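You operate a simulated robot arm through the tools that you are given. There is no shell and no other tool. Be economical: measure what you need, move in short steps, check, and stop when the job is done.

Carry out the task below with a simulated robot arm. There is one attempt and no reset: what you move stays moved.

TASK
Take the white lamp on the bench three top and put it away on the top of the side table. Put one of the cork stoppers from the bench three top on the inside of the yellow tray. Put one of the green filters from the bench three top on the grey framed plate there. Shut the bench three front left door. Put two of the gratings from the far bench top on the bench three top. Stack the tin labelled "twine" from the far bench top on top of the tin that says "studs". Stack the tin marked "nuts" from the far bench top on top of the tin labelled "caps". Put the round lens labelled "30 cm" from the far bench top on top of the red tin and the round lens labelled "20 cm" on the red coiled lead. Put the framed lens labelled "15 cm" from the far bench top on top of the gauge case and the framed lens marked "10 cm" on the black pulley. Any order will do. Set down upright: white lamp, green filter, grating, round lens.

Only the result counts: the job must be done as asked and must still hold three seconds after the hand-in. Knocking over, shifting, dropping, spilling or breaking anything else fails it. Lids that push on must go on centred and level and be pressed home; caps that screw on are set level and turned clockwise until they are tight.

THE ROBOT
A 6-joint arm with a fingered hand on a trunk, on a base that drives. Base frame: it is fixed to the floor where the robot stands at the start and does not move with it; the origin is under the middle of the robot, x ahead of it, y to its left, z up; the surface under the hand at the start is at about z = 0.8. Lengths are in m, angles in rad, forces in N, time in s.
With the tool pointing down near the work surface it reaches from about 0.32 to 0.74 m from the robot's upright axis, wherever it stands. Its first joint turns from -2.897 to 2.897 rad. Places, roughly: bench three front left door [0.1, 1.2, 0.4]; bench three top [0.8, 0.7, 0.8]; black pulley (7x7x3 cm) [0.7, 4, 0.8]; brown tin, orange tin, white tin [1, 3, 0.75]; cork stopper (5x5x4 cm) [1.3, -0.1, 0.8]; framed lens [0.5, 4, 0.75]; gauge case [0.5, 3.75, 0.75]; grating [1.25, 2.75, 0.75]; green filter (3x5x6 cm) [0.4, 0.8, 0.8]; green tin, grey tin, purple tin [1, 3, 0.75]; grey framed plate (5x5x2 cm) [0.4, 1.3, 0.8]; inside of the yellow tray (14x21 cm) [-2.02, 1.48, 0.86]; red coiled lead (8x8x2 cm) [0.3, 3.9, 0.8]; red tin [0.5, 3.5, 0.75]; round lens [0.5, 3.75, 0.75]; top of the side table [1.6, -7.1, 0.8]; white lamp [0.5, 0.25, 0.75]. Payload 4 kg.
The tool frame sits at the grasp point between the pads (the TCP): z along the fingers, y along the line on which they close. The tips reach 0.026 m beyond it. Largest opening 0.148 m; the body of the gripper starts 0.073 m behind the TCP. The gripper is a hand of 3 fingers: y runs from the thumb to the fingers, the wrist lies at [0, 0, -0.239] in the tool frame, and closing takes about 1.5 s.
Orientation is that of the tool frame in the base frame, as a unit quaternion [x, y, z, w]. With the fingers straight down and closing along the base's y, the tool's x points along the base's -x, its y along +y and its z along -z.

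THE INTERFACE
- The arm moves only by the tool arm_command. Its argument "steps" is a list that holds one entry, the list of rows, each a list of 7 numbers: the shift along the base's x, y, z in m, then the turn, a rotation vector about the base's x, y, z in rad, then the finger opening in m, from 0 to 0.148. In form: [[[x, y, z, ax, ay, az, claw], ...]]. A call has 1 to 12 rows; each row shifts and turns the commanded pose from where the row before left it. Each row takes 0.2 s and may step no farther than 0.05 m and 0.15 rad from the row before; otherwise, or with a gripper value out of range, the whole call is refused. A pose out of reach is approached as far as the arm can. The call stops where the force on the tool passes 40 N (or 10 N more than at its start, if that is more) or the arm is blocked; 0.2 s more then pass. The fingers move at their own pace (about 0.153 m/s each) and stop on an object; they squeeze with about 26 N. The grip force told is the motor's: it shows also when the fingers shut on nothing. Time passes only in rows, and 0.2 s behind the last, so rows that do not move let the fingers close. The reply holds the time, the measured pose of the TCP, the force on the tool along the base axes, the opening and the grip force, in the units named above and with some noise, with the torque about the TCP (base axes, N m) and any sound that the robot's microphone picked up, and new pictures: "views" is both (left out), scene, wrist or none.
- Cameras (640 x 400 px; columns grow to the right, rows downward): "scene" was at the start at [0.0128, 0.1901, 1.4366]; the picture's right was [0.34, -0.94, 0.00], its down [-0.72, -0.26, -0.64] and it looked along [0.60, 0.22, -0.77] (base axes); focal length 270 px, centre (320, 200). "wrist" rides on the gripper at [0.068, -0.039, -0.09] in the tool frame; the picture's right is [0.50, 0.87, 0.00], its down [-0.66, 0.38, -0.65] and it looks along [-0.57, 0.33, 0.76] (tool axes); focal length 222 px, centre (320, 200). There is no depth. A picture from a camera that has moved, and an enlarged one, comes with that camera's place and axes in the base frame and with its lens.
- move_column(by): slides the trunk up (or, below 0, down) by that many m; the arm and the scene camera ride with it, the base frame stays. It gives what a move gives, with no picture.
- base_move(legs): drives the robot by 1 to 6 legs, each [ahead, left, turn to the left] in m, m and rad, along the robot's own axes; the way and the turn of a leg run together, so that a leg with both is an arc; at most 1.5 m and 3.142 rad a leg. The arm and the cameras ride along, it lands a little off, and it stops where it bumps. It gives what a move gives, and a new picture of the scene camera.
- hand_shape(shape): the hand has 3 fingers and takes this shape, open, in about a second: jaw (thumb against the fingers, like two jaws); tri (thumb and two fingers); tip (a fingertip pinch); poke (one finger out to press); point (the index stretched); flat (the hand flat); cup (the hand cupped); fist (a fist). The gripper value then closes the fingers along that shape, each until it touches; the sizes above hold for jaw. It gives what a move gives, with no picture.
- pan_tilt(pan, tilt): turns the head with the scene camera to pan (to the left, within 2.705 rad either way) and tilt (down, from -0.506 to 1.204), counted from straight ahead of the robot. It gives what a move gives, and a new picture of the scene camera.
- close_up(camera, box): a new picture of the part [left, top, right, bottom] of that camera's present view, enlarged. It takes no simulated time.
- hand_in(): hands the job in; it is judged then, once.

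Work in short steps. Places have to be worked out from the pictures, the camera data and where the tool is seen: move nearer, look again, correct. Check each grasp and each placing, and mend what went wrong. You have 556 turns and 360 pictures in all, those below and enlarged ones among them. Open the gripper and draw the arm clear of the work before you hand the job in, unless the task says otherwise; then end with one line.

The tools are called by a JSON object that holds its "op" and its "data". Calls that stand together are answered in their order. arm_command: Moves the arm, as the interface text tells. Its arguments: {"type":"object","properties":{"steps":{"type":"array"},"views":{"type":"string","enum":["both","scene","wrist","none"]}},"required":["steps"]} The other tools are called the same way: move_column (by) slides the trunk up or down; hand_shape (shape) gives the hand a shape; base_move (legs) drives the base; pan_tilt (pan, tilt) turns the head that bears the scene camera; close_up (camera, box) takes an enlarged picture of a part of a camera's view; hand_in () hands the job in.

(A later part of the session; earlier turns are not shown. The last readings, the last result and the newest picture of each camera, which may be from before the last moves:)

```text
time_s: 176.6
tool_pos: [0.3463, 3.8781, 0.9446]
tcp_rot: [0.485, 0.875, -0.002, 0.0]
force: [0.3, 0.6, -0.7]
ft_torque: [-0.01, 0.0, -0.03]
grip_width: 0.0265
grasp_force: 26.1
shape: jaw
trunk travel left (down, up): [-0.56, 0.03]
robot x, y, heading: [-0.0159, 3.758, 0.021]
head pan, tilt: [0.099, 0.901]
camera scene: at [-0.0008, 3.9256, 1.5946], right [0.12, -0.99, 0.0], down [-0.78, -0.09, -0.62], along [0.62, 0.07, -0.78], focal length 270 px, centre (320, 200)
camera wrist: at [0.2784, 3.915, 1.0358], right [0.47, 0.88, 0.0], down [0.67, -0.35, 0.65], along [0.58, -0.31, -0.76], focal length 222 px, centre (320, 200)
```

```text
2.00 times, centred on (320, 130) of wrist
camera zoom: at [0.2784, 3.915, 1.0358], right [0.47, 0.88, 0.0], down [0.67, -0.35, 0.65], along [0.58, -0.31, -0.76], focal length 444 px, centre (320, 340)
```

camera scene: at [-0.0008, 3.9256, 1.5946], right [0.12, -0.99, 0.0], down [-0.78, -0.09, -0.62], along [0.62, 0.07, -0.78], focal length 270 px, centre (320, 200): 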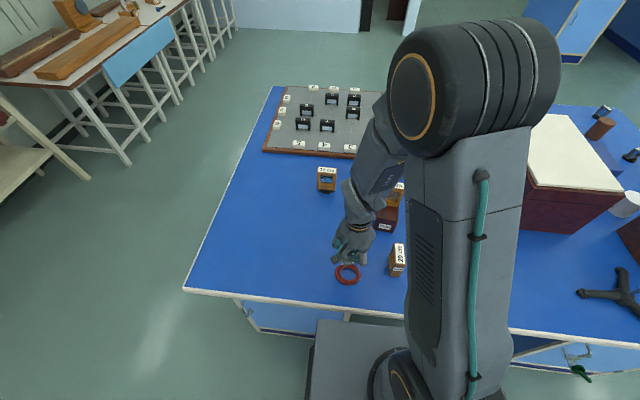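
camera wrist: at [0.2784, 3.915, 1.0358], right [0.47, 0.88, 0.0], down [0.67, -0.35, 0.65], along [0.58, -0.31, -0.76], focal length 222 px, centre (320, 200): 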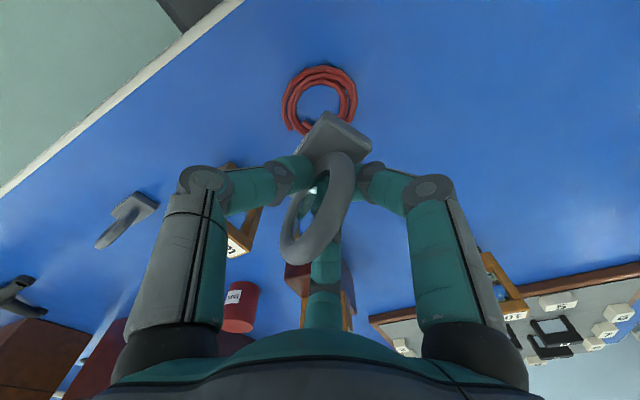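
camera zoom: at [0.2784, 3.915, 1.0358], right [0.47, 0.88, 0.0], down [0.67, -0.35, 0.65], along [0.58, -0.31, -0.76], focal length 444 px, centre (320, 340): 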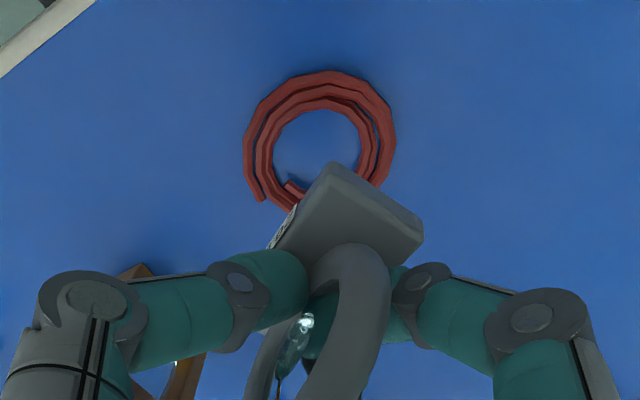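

The lens has settled in the grip but is still over the coil. Shift by (-7, +5) mm and lower most of the way.

{"op": "arm_command", "data": {"steps": [[[-0.007, 0.005, -0.03, 0, 0, 0, 0.01], [0, 0, -0.025, 0, 0, 0, 0.01], [0, 0, -0.01, 0, 0, 0, 0.01]]], "views": "none"}}

{"op": "close_up", "data": {"camera": "scene", "box": [310, 220, 390, 290]}}

{"op": "close_up", "data": {"camera": "wrist", "box": [240, 30, 400, 230]}}

```text
time_s: 177.4
tool_pos: [0.3403, 3.8857, 0.881]
tcp_rot: [0.486, 0.874, -0.002, 0.0]
force: [-0.5, -0.4, -1.3]
ft_torque: [0.02, -0.04, 0.03]
grip_width: 0.0266
grasp_force: 26.2
shape: jaw
trunk travel left (down, up): [-0.56, 0.03]
robot x, y, heading: [-0.0138, 3.7531, 0.026]
head pan, tilt: [0.099, 0.901]
```

```text
5.71 times, centred on (350, 255) of scene
camera zoom: at [-0.0007, 3.9255, 1.5946], right [0.12, -0.99, 0.0], down [-0.78, -0.09, -0.62], along [0.62, 0.07, -0.78], focal length 1542 px, centre (149, -114)
```

zoom: 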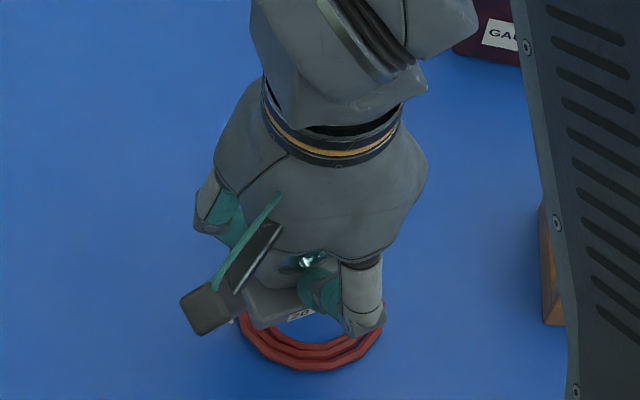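

```text
2.00 times, centred on (320, 130) of wrist
camera zoom: at [0.2718, 3.9228, 0.9714], right [0.47, 0.88, 0.0], down [0.67, -0.35, 0.65], along [0.58, -0.31, -0.76], focal length 444 px, centre (320, 340)
```

zoom: 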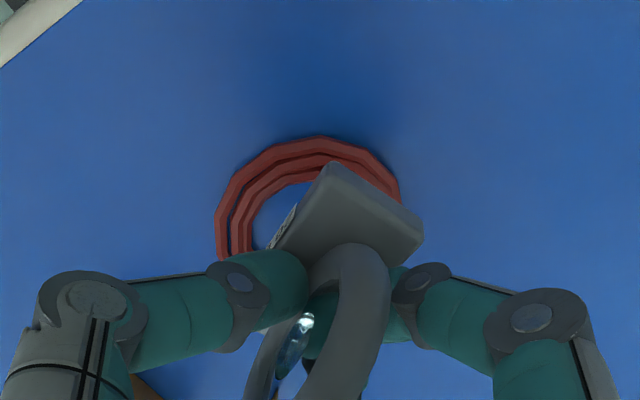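

Lens is over the coil. Lower step by step until contact.

{"op": "arm_command", "data": {"steps": [[[0, -0.002, -0.008, 0, 0, 0, 0.01], [0, 0, -0.005, 0, 0, 0, 0.01], [0, 0, -0.004, 0, 0, 0, 0.01], [0, 0, -0.003, 0, 0, 0, 0.01]]], "views": "none"}}

{"op": "close_up", "data": {"camera": "wrist", "box": [240, 30, 400, 230]}}

```text
time_s: 178.4
tool_pos: [0.3417, 3.8844, 0.8587]
tcp_rot: [0.485, 0.875, -0.002, 0.0]
force: [-0.3, -0.2, -1.3]
ft_torque: [0.01, 0.02, 0.0]
grip_width: 0.0266
grasp_force: 26.2
shape: jaw
trunk travel left (down, up): [-0.56, 0.03]
robot x, y, heading: [-0.0144, 3.7544, 0.025]
head pan, tilt: [0.099, 0.901]
```

```text
2.00 times, centred on (320, 130) of wrist
camera zoom: at [0.2736, 3.9213, 0.9508], right [0.47, 0.88, 0.0], down [0.67, -0.35, 0.65], along [0.58, -0.31, -0.76], focal length 444 px, centre (320, 340)
```

zoom: 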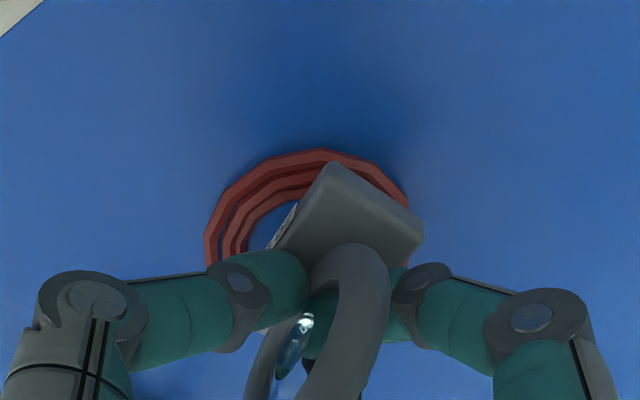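

Computation: the base sits ~8 mm toward -x of the coil centre (0.343, 3.881). Correct and continue lowering.

{"op": "arm_command", "data": {"steps": [[[0.007, -0.003, 0, 0, 0, 0, 0.01], [0, 0, -0.004, 0, 0, 0, 0.01], [0, 0, -0.004, 0, 0, 0, 0.01], [0, 0, -0.003, 0, 0, 0, 0.01]]], "views": "none"}}

{"op": "close_up", "data": {"camera": "wrist", "box": [240, 30, 400, 230]}}

```text
time_s: 179.4
tool_pos: [0.3489, 3.8795, 0.8495]
tcp_rot: [0.484, 0.875, -0.002, 0.0]
force: [0.2, -0.4, 0.9]
ft_torque: [-0.08, 0.03, -0.02]
grip_width: 0.0263
grasp_force: 25.8
shape: jaw
trunk travel left (down, up): [-0.56, 0.03]
robot x, y, heading: [-0.0076, 3.7523, 0.016]
head pan, tilt: [0.099, 0.901]
```

```text
2.00 times, centred on (320, 130) of wrist
camera zoom: at [0.2802, 3.9165, 0.9404], right [0.47, 0.88, 0.0], down [0.67, -0.35, 0.65], along [0.58, -0.31, -0.76], focal length 444 px, centre (320, 340)
```

zoom: 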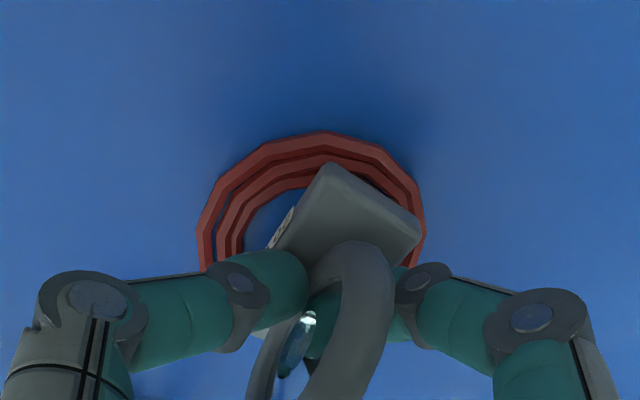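

Beginning of contact (force rising). Two more small steps.

{"op": "arm_command", "data": {"steps": [[[0, 0, -0.002, 0, 0, 0, 0.01], [0, 0, -0.002, 0, 0, 0, 0.01], [0, 0, 0, 0, 0, 0, 0.01]]], "views": "none"}}

{"op": "close_up", "data": {"camera": "scene", "box": [310, 220, 390, 290]}}

{"op": "close_up", "data": {"camera": "wrist", "box": [240, 30, 400, 230]}}

```text
time_s: 180.2
tool_pos: [0.3483, 3.8826, 0.8452]
tcp_rot: [0.485, 0.875, -0.001, 0.0]
force: [-0.6, 0.8, 16.4]
ft_torque: [-0.09, 0.06, -0.01]
grip_width: 0.0271
grasp_force: 25.7
shape: jaw
trunk travel left (down, up): [-0.56, 0.03]
robot x, y, heading: [-0.0116, 3.7545, 0.019]
head pan, tilt: [0.099, 0.901]
```

```text
5.71 times, centred on (350, 255) of scene
camera zoom: at [-0.0018, 3.9254, 1.5948], right [0.12, -0.99, 0.0], down [-0.78, -0.09, -0.62], along [0.62, 0.07, -0.78], focal length 1542 px, centre (149, -114)
```

zoom: 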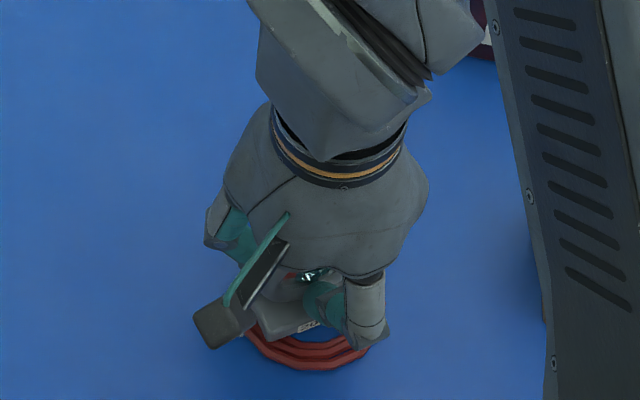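

```text
2.00 times, centred on (320, 130) of wrist
camera zoom: at [0.2801, 3.9175, 0.9368], right [0.47, 0.88, 0.0], down [0.67, -0.35, 0.65], along [0.58, -0.31, -0.76], focal length 444 px, centre (320, 340)
```

zoom: 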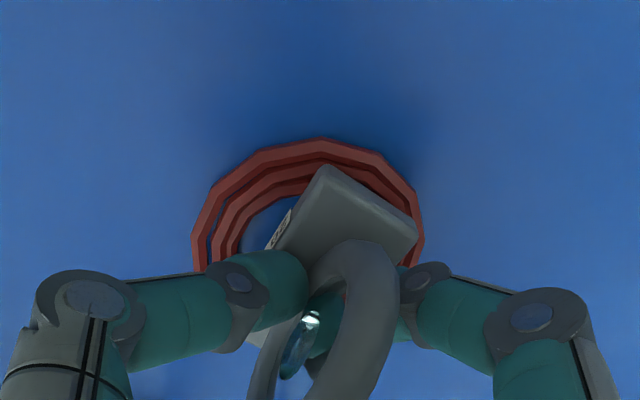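

Firm contact. Ease up 1 mm and open slowly, then rise.

{"op": "arm_command", "data": {"steps": [[[0, 0, 0.002, 0, 0, 0, 0.03], [0, 0, 0, 0, 0, 0, 0.05], [0, 0, 0, 0, 0, 0, 0.08], [0, 0, 0, 0, 0, 0, 0.12], [0, 0, 0, 0, 0, 0, 0.12]]], "views": "wrist"}}

{"op": "close_up", "data": {"camera": "scene", "box": [310, 220, 390, 290]}}

```text
time_s: 181.4
tool_pos: [0.348, 3.8796, 0.8466]
tcp_rot: [0.485, 0.875, -0.002, 0.0]
force: [-0.8, 1.0, 0.1]
ft_torque: [0.01, 0.0, -0.02]
grip_width: 0.1198
grasp_force: 0.2
shape: jaw
trunk travel left (down, up): [-0.56, 0.03]
robot x, y, heading: [-0.0154, 3.7502, 0.02]
head pan, tilt: [0.099, 0.901]
camera wrist: at [0.2799, 3.9178, 0.9377], right [0.47, 0.88, 0.0], down [0.67, -0.35, 0.65], along [0.58, -0.31, -0.76], focal length 222 px, centre (320, 200)
```

wrist: 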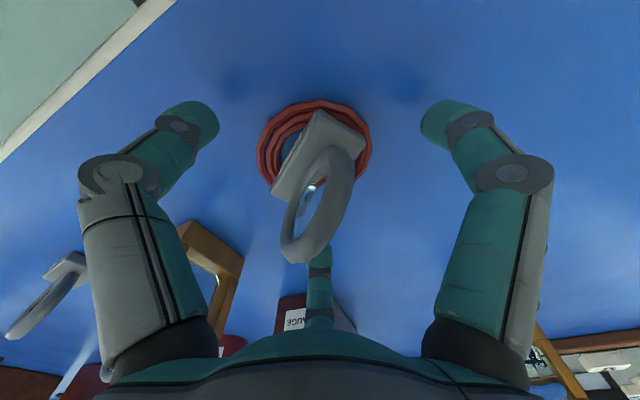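

```text
5.71 times, centred on (350, 255) of scene
camera zoom: at [-0.0009, 3.9255, 1.5946], right [0.12, -0.99, 0.0], down [-0.78, -0.09, -0.62], along [0.62, 0.07, -0.78], focal length 1542 px, centre (149, -114)
```

zoom: 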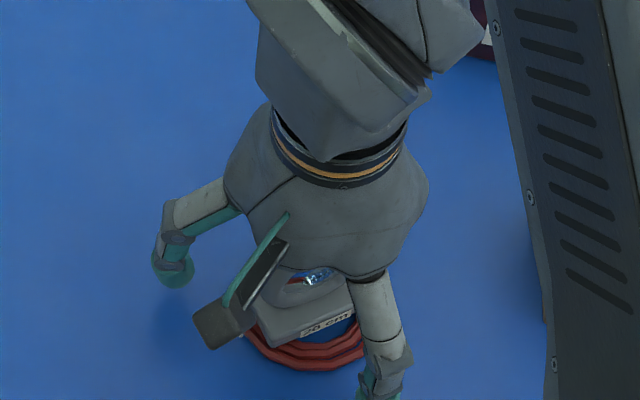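

Rise straight up and inspect.

{"op": "arm_command", "data": {"steps": [[[0, 0, 0.03, 0, 0, 0, 0.12], [0, 0, 0.04, 0, 0, 0, 0.12], [0, 0, 0.05, 0, 0, 0, 0.12], [0, 0, 0.04, 0, 0, 0, 0.12], [0.03, 0.03, 0, 0, 0, 0, 0.12]]], "views": "wrist"}}

{"op": "close_up", "data": {"camera": "scene", "box": [310, 220, 390, 290]}}

```text
time_s: 182.6
tool_pos: [0.3787, 3.9119, 1.0109]
tcp_rot: [0.485, 0.875, -0.002, 0.0]
force: [-0.3, -0.6, -0.2]
ft_torque: [0.01, -0.02, 0.04]
grip_width: 0.1198
grasp_force: 0.0
shape: jaw
trunk travel left (down, up): [-0.56, 0.03]
robot x, y, heading: [-0.0126, 3.7531, 0.02]
head pan, tilt: [0.099, 0.901]
camera wrist: at [0.3112, 3.9499, 1.1018], right [0.47, 0.88, 0.0], down [0.67, -0.35, 0.65], along [0.58, -0.31, -0.76], focal length 222 px, centre (320, 200)
```

wrist: 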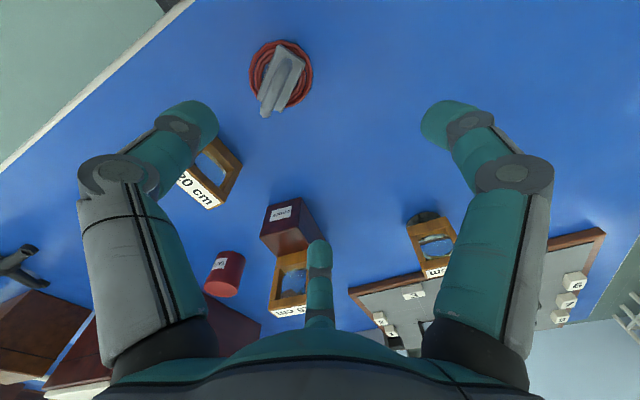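

```text
5.71 times, centred on (350, 255) of scene
camera zoom: at [-0.0008, 3.9256, 1.5946], right [0.12, -0.99, 0.0], down [-0.78, -0.09, -0.62], along [0.62, 0.07, -0.78], focal length 1542 px, centre (149, -114)
```

zoom: 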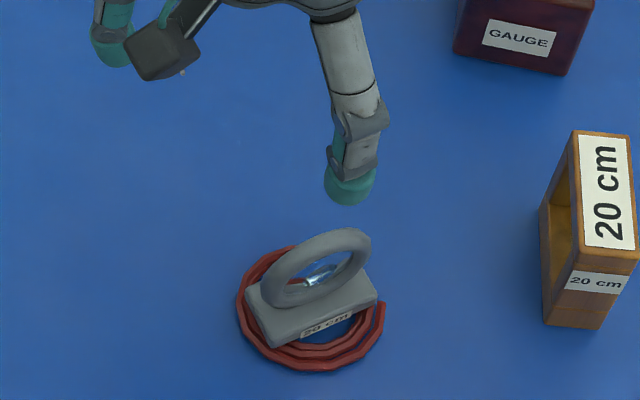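

The 20 cm lens stands on the coil. Now the 30 cm round lens and red tin: yaw back and shift the base right 0.3 m.

{"op": "arm_command", "data": {"steps": [[[0, 0, 0.004, 0, 0, 0.145, 0.12], [0, 0, 0.004, 0, 0, 0.145, 0.12], [0, 0, 0.004, 0, 0, 0.145, 0.12], [0, 0, 0.004, 0, 0, 0.145, 0.12], [0, 0, 0.004, 0, 0, 0.145, 0.12], [0, 0, 0.004, 0, 0, 0.145, 0.12], [0, 0, 0.004, 0, 0, 0.14, 0.12]]], "views": "none"}}

{"op": "base_move", "data": {"legs": [[0, -0.3, -0.02]]}}

{"op": "close_up", "data": {"camera": "wrist", "box": [0, 0, 640, 400]}}

```text
time_s: 184.2
tool_pos: [0.3774, 3.9107, 1.0381]
tcp_rot: [-0.001, 1.0, -0.002, 0.001]
force: [0.0, -0.5, 0.5]
ft_torque: [0.0, -0.04, 0.01]
grip_width: 0.1197
grasp_force: 0.1
shape: jaw
trunk travel left (down, up): [-0.56, 0.03]
robot x, y, heading: [-0.0116, 3.7539, 0.023]
head pan, tilt: [0.099, 0.901]
```

```text
time_s: 186.3
tool_pos: [0.3826, 3.5987, 1.0384]
tcp_rot: [0.012, 1.0, -0.001, 0.001]
force: [0.3, 0.7, -0.3]
ft_torque: [-0.01, -0.02, -0.03]
grip_width: 0.1196
grasp_force: 0.0
shape: jaw
trunk travel left (down, up): [-0.56, 0.03]
robot x, y, heading: [-0.0131, 3.4509, 0.004]
head pan, tilt: [0.099, 0.901]
camera scene: at [0.0059, 3.621, 1.5947], right [0.1, -1.0, 0.0], down [-0.78, -0.08, -0.62], along [0.62, 0.06, -0.78], focal length 270 px, centre (320, 200)
```

scene: 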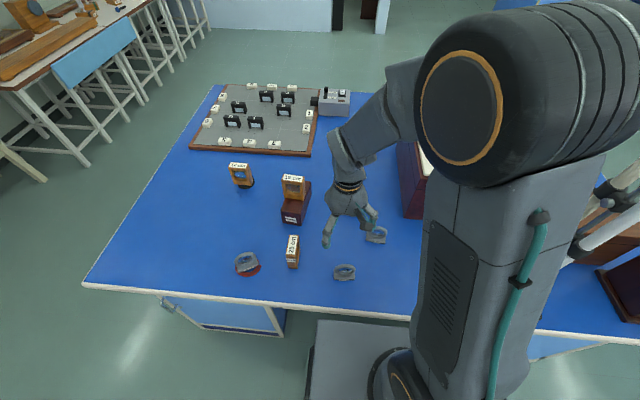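

```text
1.00 times, centred on (320, 200) of wrist (not enlarged: the box is as wide or as high as the picture)
camera zoom: at [0.3152, 3.5607, 1.1284], right [-0.48, 0.88, 0.0], down [0.66, 0.36, 0.65], along [0.58, 0.31, -0.76], focal length 222 px, centre (320, 200)
```

zoom: 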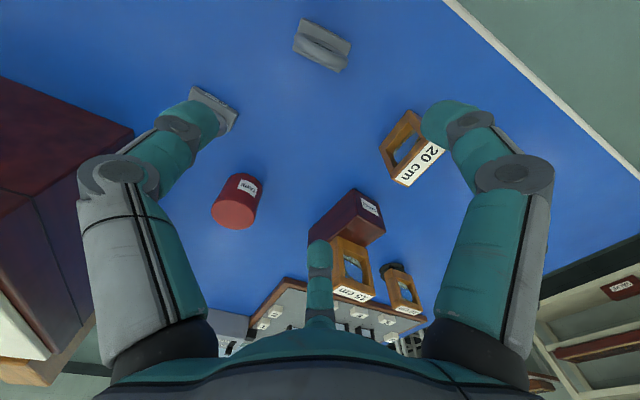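

Read the labels of the two remaining round lenses.

{"op": "close_up", "data": {"camera": "scene", "box": [315, 220, 405, 290]}}

{"op": "close_up", "data": {"camera": "wrist", "box": [170, 60, 270, 240]}}

```text
5.71 times, centred on (360, 255) of scene
camera zoom: at [0.0059, 3.621, 1.5947], right [0.1, -1.0, 0.0], down [-0.78, -0.08, -0.62], along [0.62, 0.06, -0.78], focal length 1542 px, centre (91, -114)
```

zoom: 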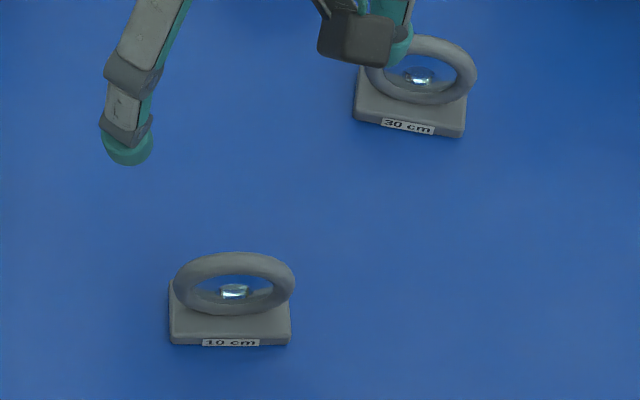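

```text
2.22 times, centred on (220, 150) of wrist
camera zoom: at [0.3152, 3.5607, 1.1284], right [-0.48, 0.88, 0.0], down [0.66, 0.36, 0.65], along [0.58, 0.31, -0.76], focal length 494 px, centre (542, 311)
```

zoom: 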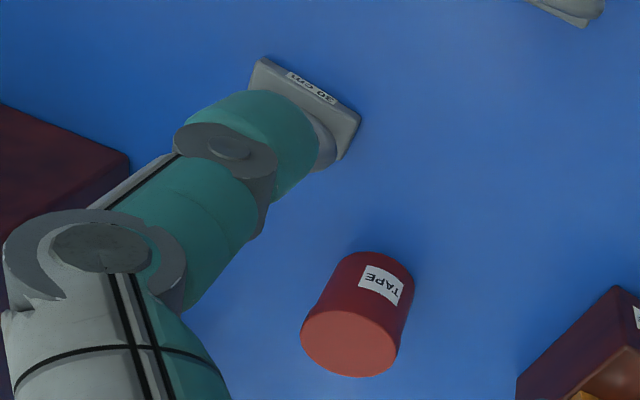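

The 30 cm lens is the farther one: centre ≈ (0.489, 3.478); red tin top centre ≈ (0.612, 3.553). Move over the lens with yaw -1.6.

{"op": "arm_command", "data": {"steps": [[[0.01, -0.011, 0, 0, 0, -0.145, 0.12], [0.01, -0.011, 0, 0, 0, -0.145, 0.12], [0.01, -0.011, 0, 0, 0, -0.145, 0.12], [0.01, -0.011, 0, 0, 0, -0.145, 0.12], [0.01, -0.011, 0, 0, 0, -0.145, 0.12], [0.01, -0.011, 0, 0, 0, -0.145, 0.12], [0.01, -0.011, 0, 0, 0, -0.145, 0.12], [0.01, -0.011, 0, 0, 0, -0.145, 0.12], [0.01, -0.011, 0, 0, 0, -0.145, 0.12], [0.01, -0.011, 0, 0, 0, -0.145, 0.12], [0.007, -0.011, 0, 0, 0, -0.125, 0.12]]], "views": "both"}}

{"op": "close_up", "data": {"camera": "wrist", "box": [240, 40, 400, 180]}}

```text
time_s: 188.7
tool_pos: [0.491, 3.4755, 1.0388]
tcp_rot: [0.718, 0.696, -0.001, -0.001]
force: [0.7, 0.4, -0.8]
ft_torque: [0.01, 0.04, 0.03]
grip_width: 0.1199
grasp_force: 0.1
shape: jaw
trunk travel left (down, up): [-0.56, 0.03]
robot x, y, heading: [-0.0093, 3.4475, -0.004]
head pan, tilt: [0.099, 0.901]
camera scene: at [0.006, 3.6212, 1.5946], right [0.1, -1.0, 0.0], down [-0.78, -0.08, -0.62], along [0.62, 0.06, -0.78], focal length 270 px, centre (320, 200)
camera wrist: at [0.4552, 3.545, 1.1298], right [0.88, 0.47, 0.0], down [0.36, -0.67, 0.65], along [0.31, -0.58, -0.76], focal length 222 px, centre (320, 200)
```

scene: 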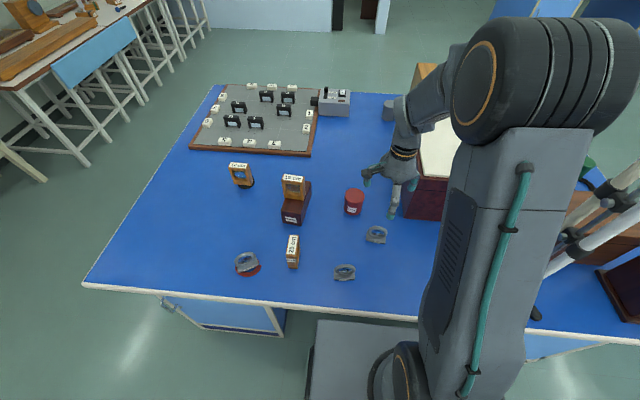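
wrist: 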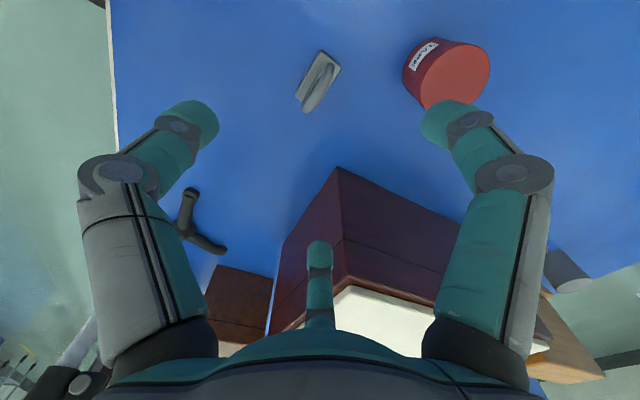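

```text
2.86 times, centred on (320, 110) of wrist
camera zoom: at [0.4552, 3.545, 1.1298], right [0.88, 0.47, 0.0], down [0.36, -0.67, 0.65], along [0.31, -0.58, -0.76], focal length 635 px, centre (320, 457)
```

zoom: 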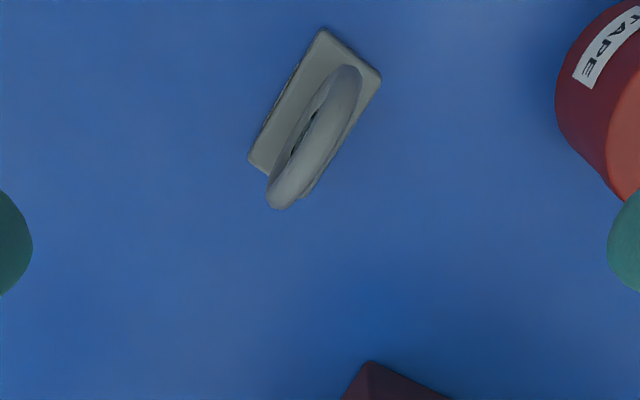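

Centre (0.4855, 3.4805). Fine-adjust yaw, descend to z≈0.843 and close.

{"op": "arm_command", "data": {"steps": [[[-0.005, 0.004, -0.04, 0, 0, -0.09, 0.12], [0, 0, -0.05, 0, 0, 0, 0.12], [0, 0, -0.05, 0, 0, 0, 0.12], [0, 0, -0.05, 0, 0, 0, 0.12], [0, 0, -0.004, 0, 0, 0, 0.12]]], "views": "wrist"}}

```text
time_s: 189.9
tool_pos: [0.4864, 3.4809, 0.8431]
tcp_rot: [0.748, 0.664, -0.002, 0.0]
force: [-0.7, -0.1, 0.1]
ft_torque: [0.03, 0.01, -0.03]
grip_width: 0.1196
grasp_force: 0.0
shape: jaw
trunk travel left (down, up): [-0.56, 0.03]
robot x, y, heading: [-0.0089, 3.4479, -0.001]
head pan, tilt: [0.099, 0.901]
camera wrist: at [0.4564, 3.5536, 0.9329], right [0.92, 0.39, 0.0], down [0.3, -0.69, 0.65], along [0.25, -0.6, -0.76], focal length 222 px, centre (320, 200)
```

wrist: 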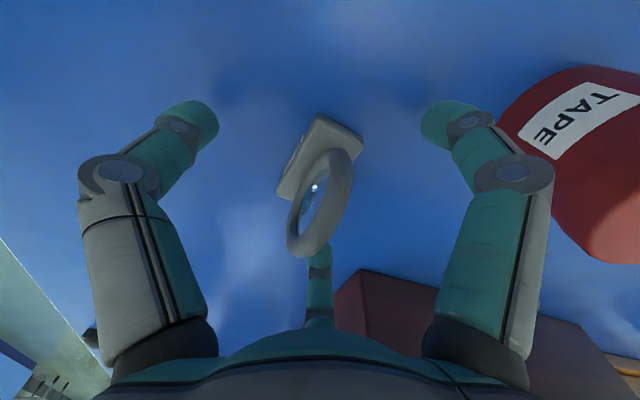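

Close the grip.

{"op": "arm_command", "data": {"steps": [[[0, 0, 0, 0, 0, 0, 0.08], [0, 0, 0, 0, 0, 0, 0.05], [0, 0, 0, 0, 0, 0, 0.03], [0, 0, 0, 0, 0, 0, 0.01], [0, 0, 0, 0, 0, 0, 0.01], [0, 0, 0, 0, 0, 0, 0.01]]], "views": "wrist"}}

{"op": "close_up", "data": {"camera": "scene", "box": [340, 180, 430, 260]}}

```text
time_s: 191.3
tool_pos: [0.4865, 3.4821, 0.8429]
tcp_rot: [0.747, 0.664, -0.002, -0.001]
force: [0.2, 0.3, 0.7]
ft_torque: [-0.04, 0.02, 0.01]
grip_width: 0.0128
grasp_force: 25.8
shape: jaw
trunk travel left (down, up): [-0.56, 0.03]
robot x, y, heading: [-0.0118, 3.4516, 0.002]
head pan, tilt: [0.099, 0.901]
camera wrist: at [0.4562, 3.5536, 0.9335], right [0.92, 0.39, 0.0], down [0.3, -0.69, 0.65], along [0.25, -0.6, -0.76], focal length 222 px, centre (320, 200)
```

wrist: 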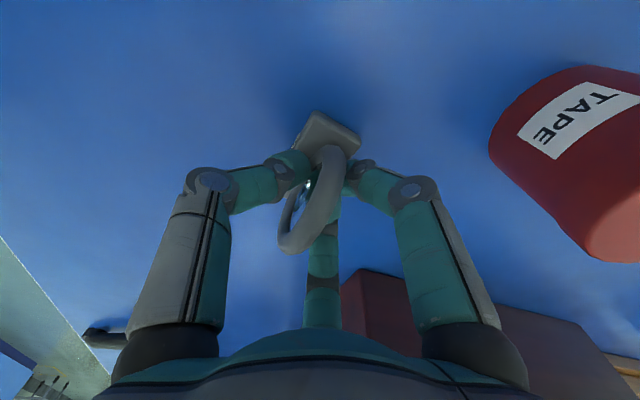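

```text
5.00 times, centred on (385, 220) of scene
camera zoom: at [0.006, 3.6213, 1.5946], right [0.1, -1.0, 0.0], down [-0.78, -0.08, -0.62], along [0.62, 0.06, -0.78], focal length 1350 px, centre (-5, 100)
```

zoom: 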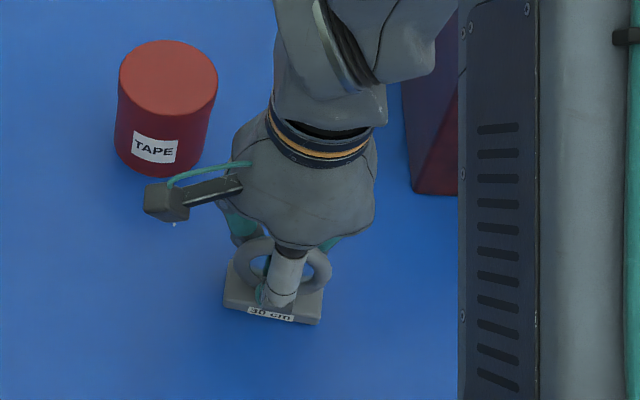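

The fingers hold the ring's lower rim (1.3 cm thick). Lift and check.

{"op": "arm_command", "data": {"steps": [[[0, 0, 0.01, 0, 0, 0, 0.0], [0, 0, 0.03, 0, 0, 0, 0.0], [0, 0, 0.04, 0, 0, 0, 0.0], [0, 0, 0.02, 0, 0, 0, 0.0]]], "views": "wrist"}}

{"op": "close_up", "data": {"camera": "scene", "box": [340, 170, 430, 250]}}

```text
time_s: 192.3
tool_pos: [0.4848, 3.4808, 0.9447]
tcp_rot: [0.748, 0.664, -0.002, -0.001]
force: [-0.1, 1.2, -0.4]
ft_torque: [0.01, 0.02, 0.0]
grip_width: 0.0122
grasp_force: 26.4
shape: jaw
trunk travel left (down, up): [-0.56, 0.03]
robot x, y, heading: [-0.0065, 3.4503, 0.001]
head pan, tilt: [0.099, 0.901]
camera wrist: at [0.4545, 3.5516, 1.0348], right [0.92, 0.39, 0.0], down [0.3, -0.69, 0.65], along [0.25, -0.6, -0.76], focal length 222 px, centre (320, 200)
```

wrist: 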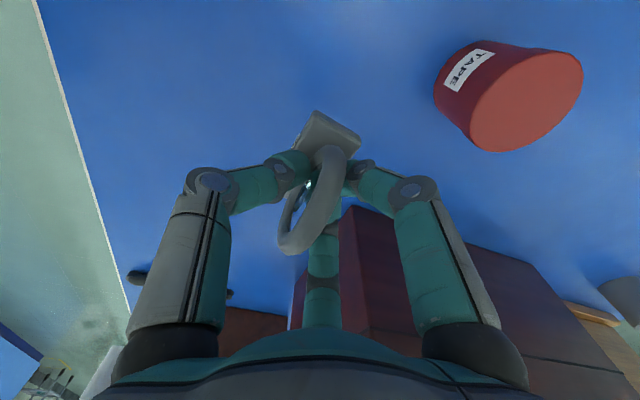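

```text
5.00 times, centred on (385, 210) of scene
camera zoom: at [0.0057, 3.6213, 1.5946], right [0.1, -1.0, 0.0], down [-0.78, -0.08, -0.62], along [0.62, 0.06, -0.78], focal length 1350 px, centre (-5, 150)
```

zoom: 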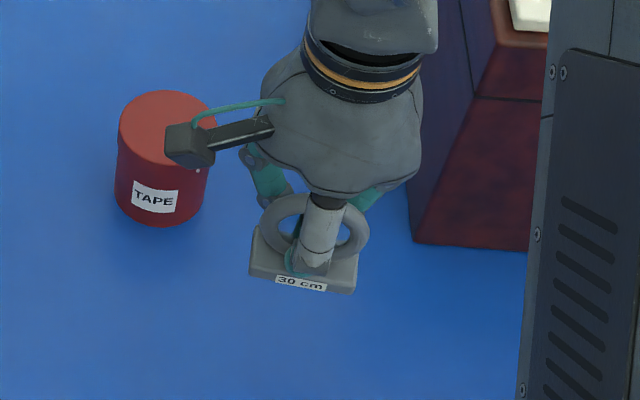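

Held level. Carry to above the red tin (0.615, 3.557, top ≈0.868).

{"op": "arm_command", "data": {"steps": [[[0.02, 0.013, 0.02, 0, 0, 0, 0.0], [0.035, 0.022, 0, 0, 0, 0, 0.0], [0.035, 0.022, 0, 0, 0, 0, 0.0], [0.04, 0.022, 0, 0, 0, 0, 0.0], [0, 0, -0.02, 0, 0, 0, 0.0]]], "views": "wrist"}}

{"op": "close_up", "data": {"camera": "scene", "box": [310, 130, 410, 220]}}

```text
time_s: 193.5
tool_pos: [0.6157, 3.5581, 0.9444]
tcp_rot: [0.747, 0.665, -0.002, 0.0]
force: [1.3, -0.6, -0.6]
ft_torque: [-0.04, 0.02, -0.01]
grip_width: 0.0126
grasp_force: 26.0
shape: jaw
trunk travel left (down, up): [-0.56, 0.03]
robot x, y, heading: [-0.013, 3.4501, -0.0]
head pan, tilt: [0.099, 0.901]
camera wrist: at [0.5856, 3.6303, 1.0345], right [0.92, 0.39, 0.0], down [0.3, -0.69, 0.65], along [0.25, -0.6, -0.76], focal length 222 px, centre (320, 200)
```

wrist: 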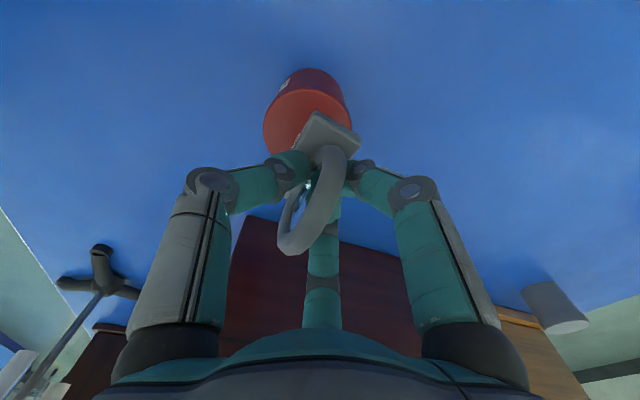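

```text
4.44 times, centred on (360, 175) of scene
camera zoom: at [0.0063, 3.6215, 1.5946], right [0.1, -1.0, 0.0], down [-0.78, -0.08, -0.62], along [0.62, 0.06, -0.78], focal length 1200 px, centre (142, 311)
```

zoom: 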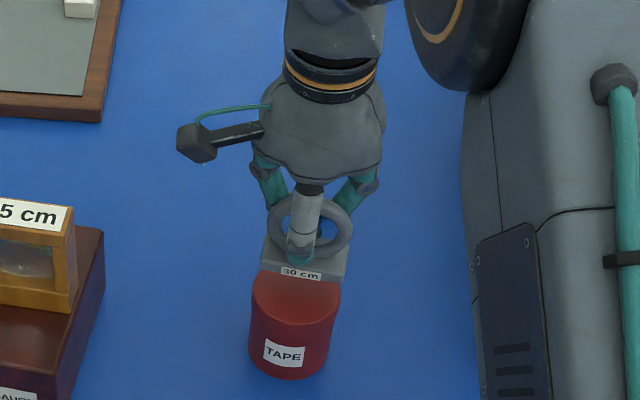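

Aligned within a few mm. Lower gently until contact.

{"op": "arm_command", "data": {"steps": [[[-0.003, 0.001, -0.02, 0, 0, 0, 0.0], [0, 0, -0.008, 0, 0, 0, 0.0], [0, 0, -0.003, 0, 0, 0, 0.0], [0, 0, -0.002, 0, 0, 0, 0.0]]], "views": "none"}}

{"op": "close_up", "data": {"camera": "scene", "box": [310, 130, 410, 220]}}

```text
time_s: 194.5
tool_pos: [0.6121, 3.5586, 0.914]
tcp_rot: [0.748, 0.664, 0.001, 0.001]
force: [0.0, -5.3, 31.1]
ft_torque: [-0.1, 0.13, 0.05]
grip_width: 0.0132
grasp_force: 25.6
shape: jaw
trunk travel left (down, up): [-0.56, 0.03]
robot x, y, heading: [-0.0071, 3.4524, -0.003]
head pan, tilt: [0.099, 0.901]
```

```text
4.44 times, centred on (360, 175) of scene
camera zoom: at [0.0034, 3.6203, 1.5953], right [0.1, -1.0, 0.0], down [-0.78, -0.08, -0.62], along [0.62, 0.06, -0.78], focal length 1200 px, centre (142, 311)
```

zoom: 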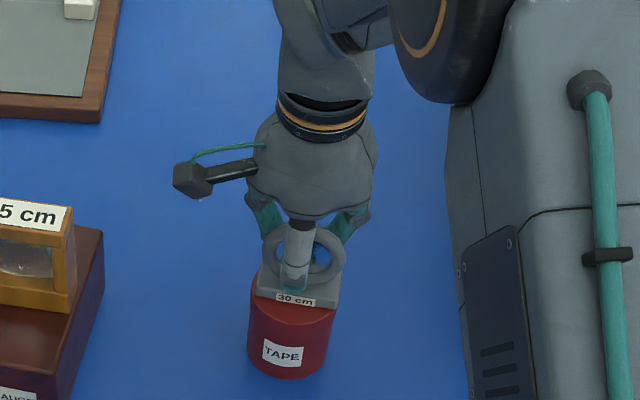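

Firm contact; ease up and release.

{"op": "arm_command", "data": {"steps": [[[0, 0, 0.002, 0, 0, 0, 0.0], [0, 0, 0.001, 0, 0, 0, 0.02], [0, 0, 0, 0, 0, 0, 0.05], [0, 0, 0, 0, 0, 0, 0.09], [0, 0, 0, 0, 0, 0, 0.12], [0, 0, 0.03, 0, 0, 0, 0.12], [0, 0, 0.04, 0, 0, 0, 0.12], [0, 0, 0.04, 0, 0, 0, 0.12]]], "views": "wrist"}}

{"op": "close_up", "data": {"camera": "scene", "box": [310, 130, 410, 220]}}

```text
time_s: 196.3
tool_pos: [0.6161, 3.5613, 1.0256]
tcp_rot: [0.748, 0.664, -0.002, -0.001]
force: [-0.4, 0.6, 0.5]
ft_torque: [0.03, -0.01, -0.04]
grip_width: 0.1199
grasp_force: 0.1
shape: jaw
trunk travel left (down, up): [-0.56, 0.03]
robot x, y, heading: [-0.0075, 3.4518, -0.001]
head pan, tilt: [0.099, 0.901]
camera wrist: at [0.5851, 3.6332, 1.1164], right [0.92, 0.39, 0.0], down [0.3, -0.69, 0.65], along [0.25, -0.6, -0.76], focal length 222 px, centre (320, 200)
```

wrist: 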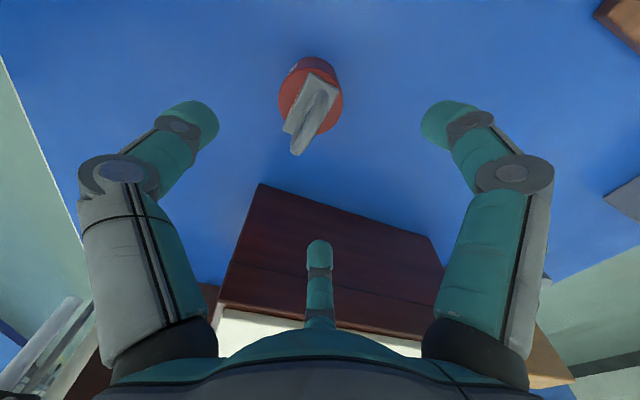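

```text
4.44 times, centred on (360, 175) of scene
camera zoom: at [0.0058, 3.6213, 1.5946], right [0.1, -1.0, 0.0], down [-0.78, -0.08, -0.62], along [0.62, 0.06, -0.78], focal length 1200 px, centre (142, 311)
```

zoom: 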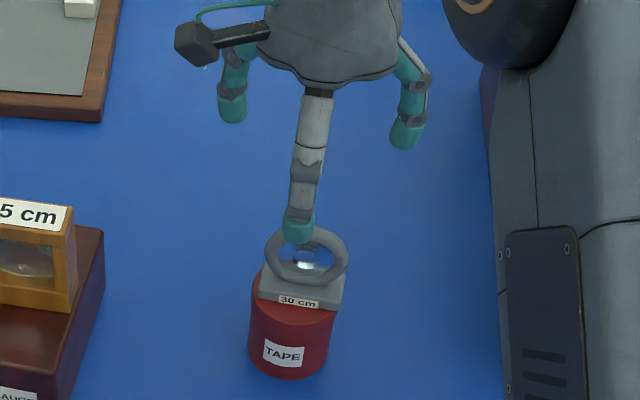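

The 30 cm lens stands on the red tin. Next, the tins around (1, 3), best reached from the bench's back side. Retract the arm first.

{"op": "arm_command", "data": {"steps": [[[0, 0, 0.02, 0, 0, 0.14, 0.12], [-0.02, -0.005, 0, 0, 0, 0.14, 0.12], [-0.025, -0.01, 0, 0, 0, 0.14, 0.12], [-0.025, -0.01, 0, 0, 0, 0.14, 0.12], [-0.025, -0.01, 0, 0, 0, 0.14, 0.12], [-0.025, -0.01, 0, 0, 0, 0.14, 0.12], [-0.025, -0.01, 0, 0, 0, 0.14, 0.12], [-0.025, -0.01, 0, 0, 0, 0.14, 0.12], [-0.025, -0.01, 0, 0, 0, 0.14, 0.12], [-0.025, -0.01, 0, 0, 0, 0.14, 0.12], [-0.025, -0.01, 0, 0, 0, 0.14, 0.12], [-0.02, -0.01, 0, 0, 0, 0.14, 0.12]]], "views": "none"}}

{"op": "base_move", "data": {"legs": [[-0.65, 0, 0], [0, -1.47, 0]]}}

{"op": "pan_tilt", "data": {"pan": 0.0, "tilt": 0.6}}

```text
time_s: 198.9
tool_pos: [0.3477, 3.4539, 1.0427]
tcp_rot: [0.004, 1.0, -0.001, 0.0]
force: [-0.4, 0.1, 0.2]
ft_torque: [0.02, -0.02, -0.01]
grip_width: 0.12
grasp_force: 0.0
shape: jaw
trunk travel left (down, up): [-0.56, 0.03]
robot x, y, heading: [-0.012, 3.4469, 0.001]
head pan, tilt: [0.099, 0.901]
```

```text
time_s: 209.3
tool_pos: [-0.2975, 2.0015, 1.0436]
tcp_rot: [0.006, 1.0, -0.001, 0.001]
force: [0.1, -0.2, 1.1]
ft_torque: [-0.03, 0.03, 0.0]
grip_width: 0.1196
grasp_force: 0.1
shape: jaw
trunk travel left (down, up): [-0.56, 0.03]
robot x, y, heading: [-0.6559, 1.9987, 0.002]
head pan, tilt: [0.099, 0.901]
camera scene: at [-0.6392, 2.1694, 1.5946], right [0.1, -1.0, 0.0], down [-0.78, -0.07, -0.62], along [0.62, 0.06, -0.78], focal length 270 px, centre (320, 200)
```

scene: 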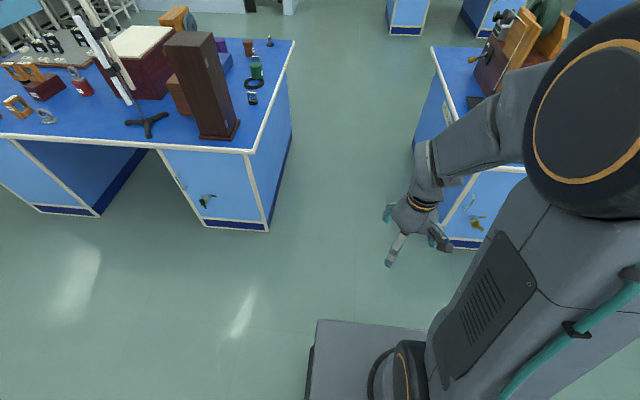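

```text
time_s: 210.1
tool_pos: [-0.2979, 2.0017, 1.042]
tcp_rot: [0.006, 1.0, -0.001, 0.001]
force: [-0.2, -1.0, 0.5]
ft_torque: [0.0, 0.01, 0.0]
grip_width: 0.1198
grasp_force: 0.0
shape: jaw
trunk travel left (down, up): [-0.56, 0.03]
robot x, y, heading: [-0.655, 1.999, -0.003]
head pan, tilt: [0.0, 0.6]
camera scene: at [-0.626, 2.162, 1.6193], right [0.0, -1.0, 0.0], down [-0.57, 0.0, -0.82], along [0.82, 0.0, -0.57], focal length 270 px, centre (320, 200)
```

scene: 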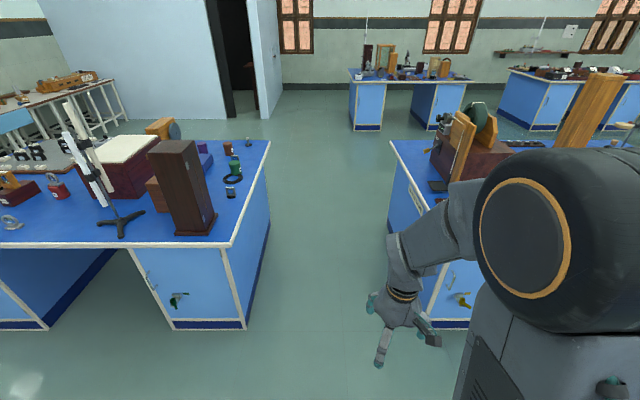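

The gap is ~0.9 m wide (y 1.63–2.54). Drive into the gap and turn to face the far bench from its right end.

{"op": "base_move", "data": {"legs": [[0, 0.08, 0], [1.45, 0, 0]]}}

{"op": "base_move", "data": {"legs": [[0, 0, 1.5708]]}}

{"op": "pan_tilt", "data": {"pan": 0.2, "tilt": 0.8}}

```text
time_s: 218.1
tool_pos: [1.1872, 2.0724, 1.0425]
tcp_rot: [0.01, 1.0, -0.002, 0.001]
force: [0.3, -0.7, 0.0]
ft_torque: [0.01, -0.03, -0.03]
grip_width: 0.1201
grasp_force: 0.1
shape: jaw
trunk travel left (down, up): [-0.56, 0.03]
robot x, y, heading: [0.8252, 2.0691, -0.01]
head pan, tilt: [0.0, 0.6]
camera scene: at [0.8595, 2.2338, 1.6194], right [-0.01, -1.0, 0.0], down [-0.56, 0.01, -0.83], along [0.83, -0.01, -0.56], focal length 270 px, centre (320, 200)
```

scene: 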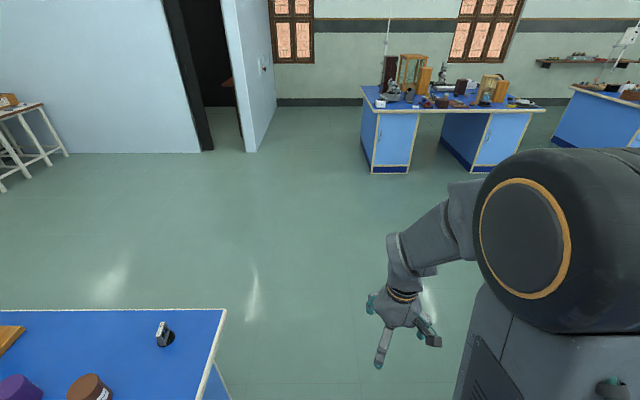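

```text
time_s: 222.3
tool_pos: [0.8311, 2.4284, 1.0437]
tcp_rot: [-0.698, 0.716, 0.0, 0.002]
force: [1.0, 0.7, 0.6]
ft_torque: [-0.02, 0.05, 0.03]
grip_width: 0.1198
grasp_force: 0.1
shape: jaw
trunk travel left (down, up): [-0.56, 0.03]
robot x, y, heading: [0.8281, 2.0707, 1.551]
head pan, tilt: [0.0, 0.6]
camera scene: at [0.6688, 2.1037, 1.6194], right [1.0, -0.02, 0.0], down [-0.01, -0.56, -0.83], along [0.01, 0.82, -0.56], focal length 270 px, centre (320, 200)
```

scene: 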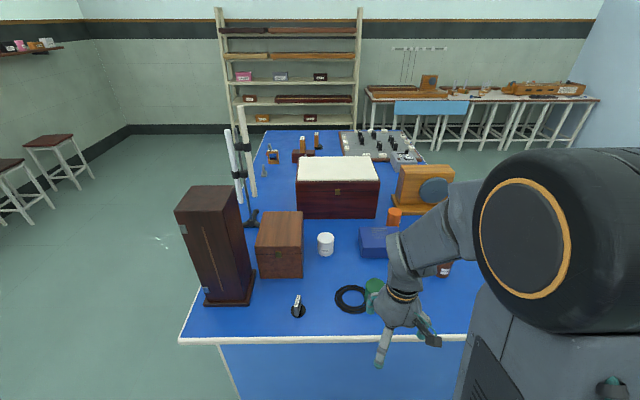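

```text
time_s: 223.0
tool_pos: [0.8306, 2.4275, 1.0426]
tcp_rot: [-0.699, 0.716, -0.001, 0.002]
force: [-0.2, -0.4, 0.1]
ft_torque: [-0.01, 0.0, 0.01]
grip_width: 0.1199
grasp_force: 0.1
shape: jaw
trunk travel left (down, up): [-0.56, 0.03]
robot x, y, heading: [0.8302, 2.0687, 1.556]
head pan, tilt: [0.201, 0.799]
camera scene: at [0.6526, 2.0947, 1.6026], right [0.98, 0.18, 0.0], down [0.13, -0.7, -0.7], along [-0.13, 0.69, -0.72], focal length 270 px, centre (320, 200)
```

scene: 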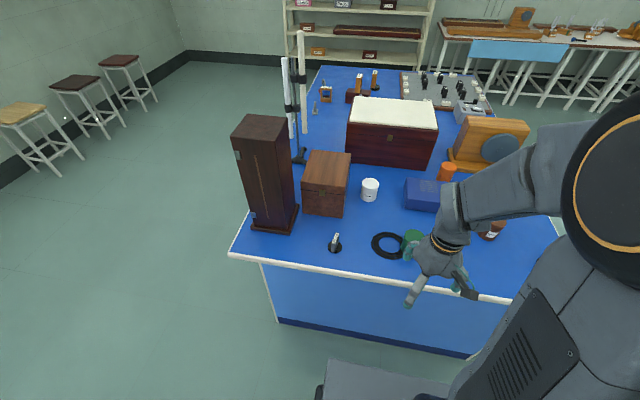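

Strafe right 0.35 m so the tins lie to the left-front of the head camera.

{"op": "base_move", "data": {"legs": [[0, -0.4, 0.015]]}}

{"op": "pan_tilt", "data": {"pan": 0.2, "tilt": 0.85}}

{"op": "close_up", "data": {"camera": "scene", "box": [240, 100, 400, 250]}}

```text
time_s: 225.5
tool_pos: [1.2201, 2.4248, 1.043]
tcp_rot: [-0.703, 0.711, 0.0, 0.002]
force: [-0.5, -0.7, -0.2]
ft_torque: [0.0, -0.01, -0.02]
grip_width: 0.1199
grasp_force: 0.0
shape: jaw
trunk travel left (down, up): [-0.56, 0.03]
robot x, y, heading: [1.2257, 2.0672, 1.573]
head pan, tilt: [0.201, 0.799]
camera scene: at [1.0475, 2.0887, 1.6026], right [0.98, 0.2, 0.0], down [0.14, -0.7, -0.7], along [-0.14, 0.68, -0.72], focal length 270 px, centre (320, 200)
```

scene: 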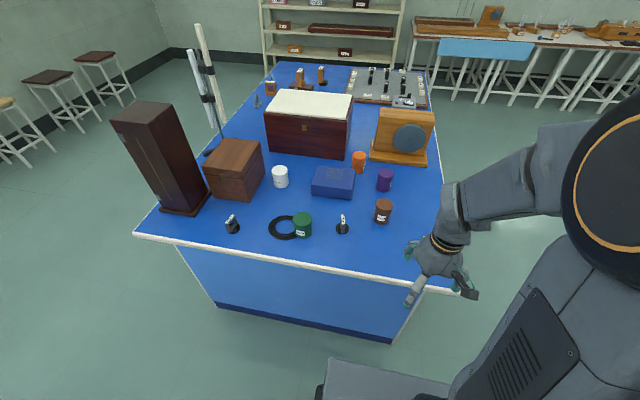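

```text
time_s: 226.1
tool_pos: [1.2187, 2.4255, 1.0427]
tcp_rot: [-0.703, 0.711, -0.001, 0.002]
force: [0.4, -0.4, 0.9]
ft_torque: [-0.01, 0.01, 0.0]
grip_width: 0.1196
grasp_force: 0.1
shape: jaw
trunk travel left (down, up): [-0.56, 0.03]
robot x, y, heading: [1.225, 2.0691, 1.567]
head pan, tilt: [0.201, 0.85]
camera scene: at [1.0477, 2.0863, 1.5985], right [0.98, 0.2, 0.0], down [0.15, -0.74, -0.66], along [-0.13, 0.65, -0.75], focal length 270 px, centre (320, 200)
```

scene: 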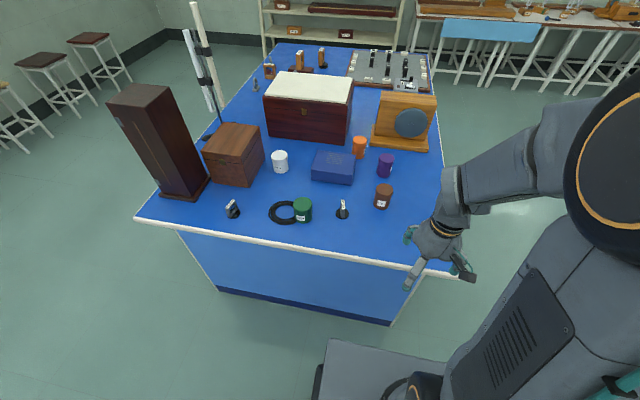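

```text
2.67 times, centred on (320, 175) of scene
camera zoom: at [1.0477, 2.0863, 1.5985], right [0.98, 0.2, 0.0], down [0.15, -0.74, -0.66], along [-0.13, 0.65, -0.75], focal length 720 px, centre (320, 267)
```

zoom: 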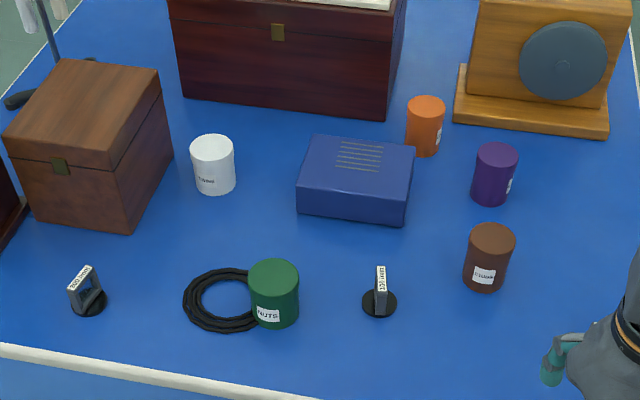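

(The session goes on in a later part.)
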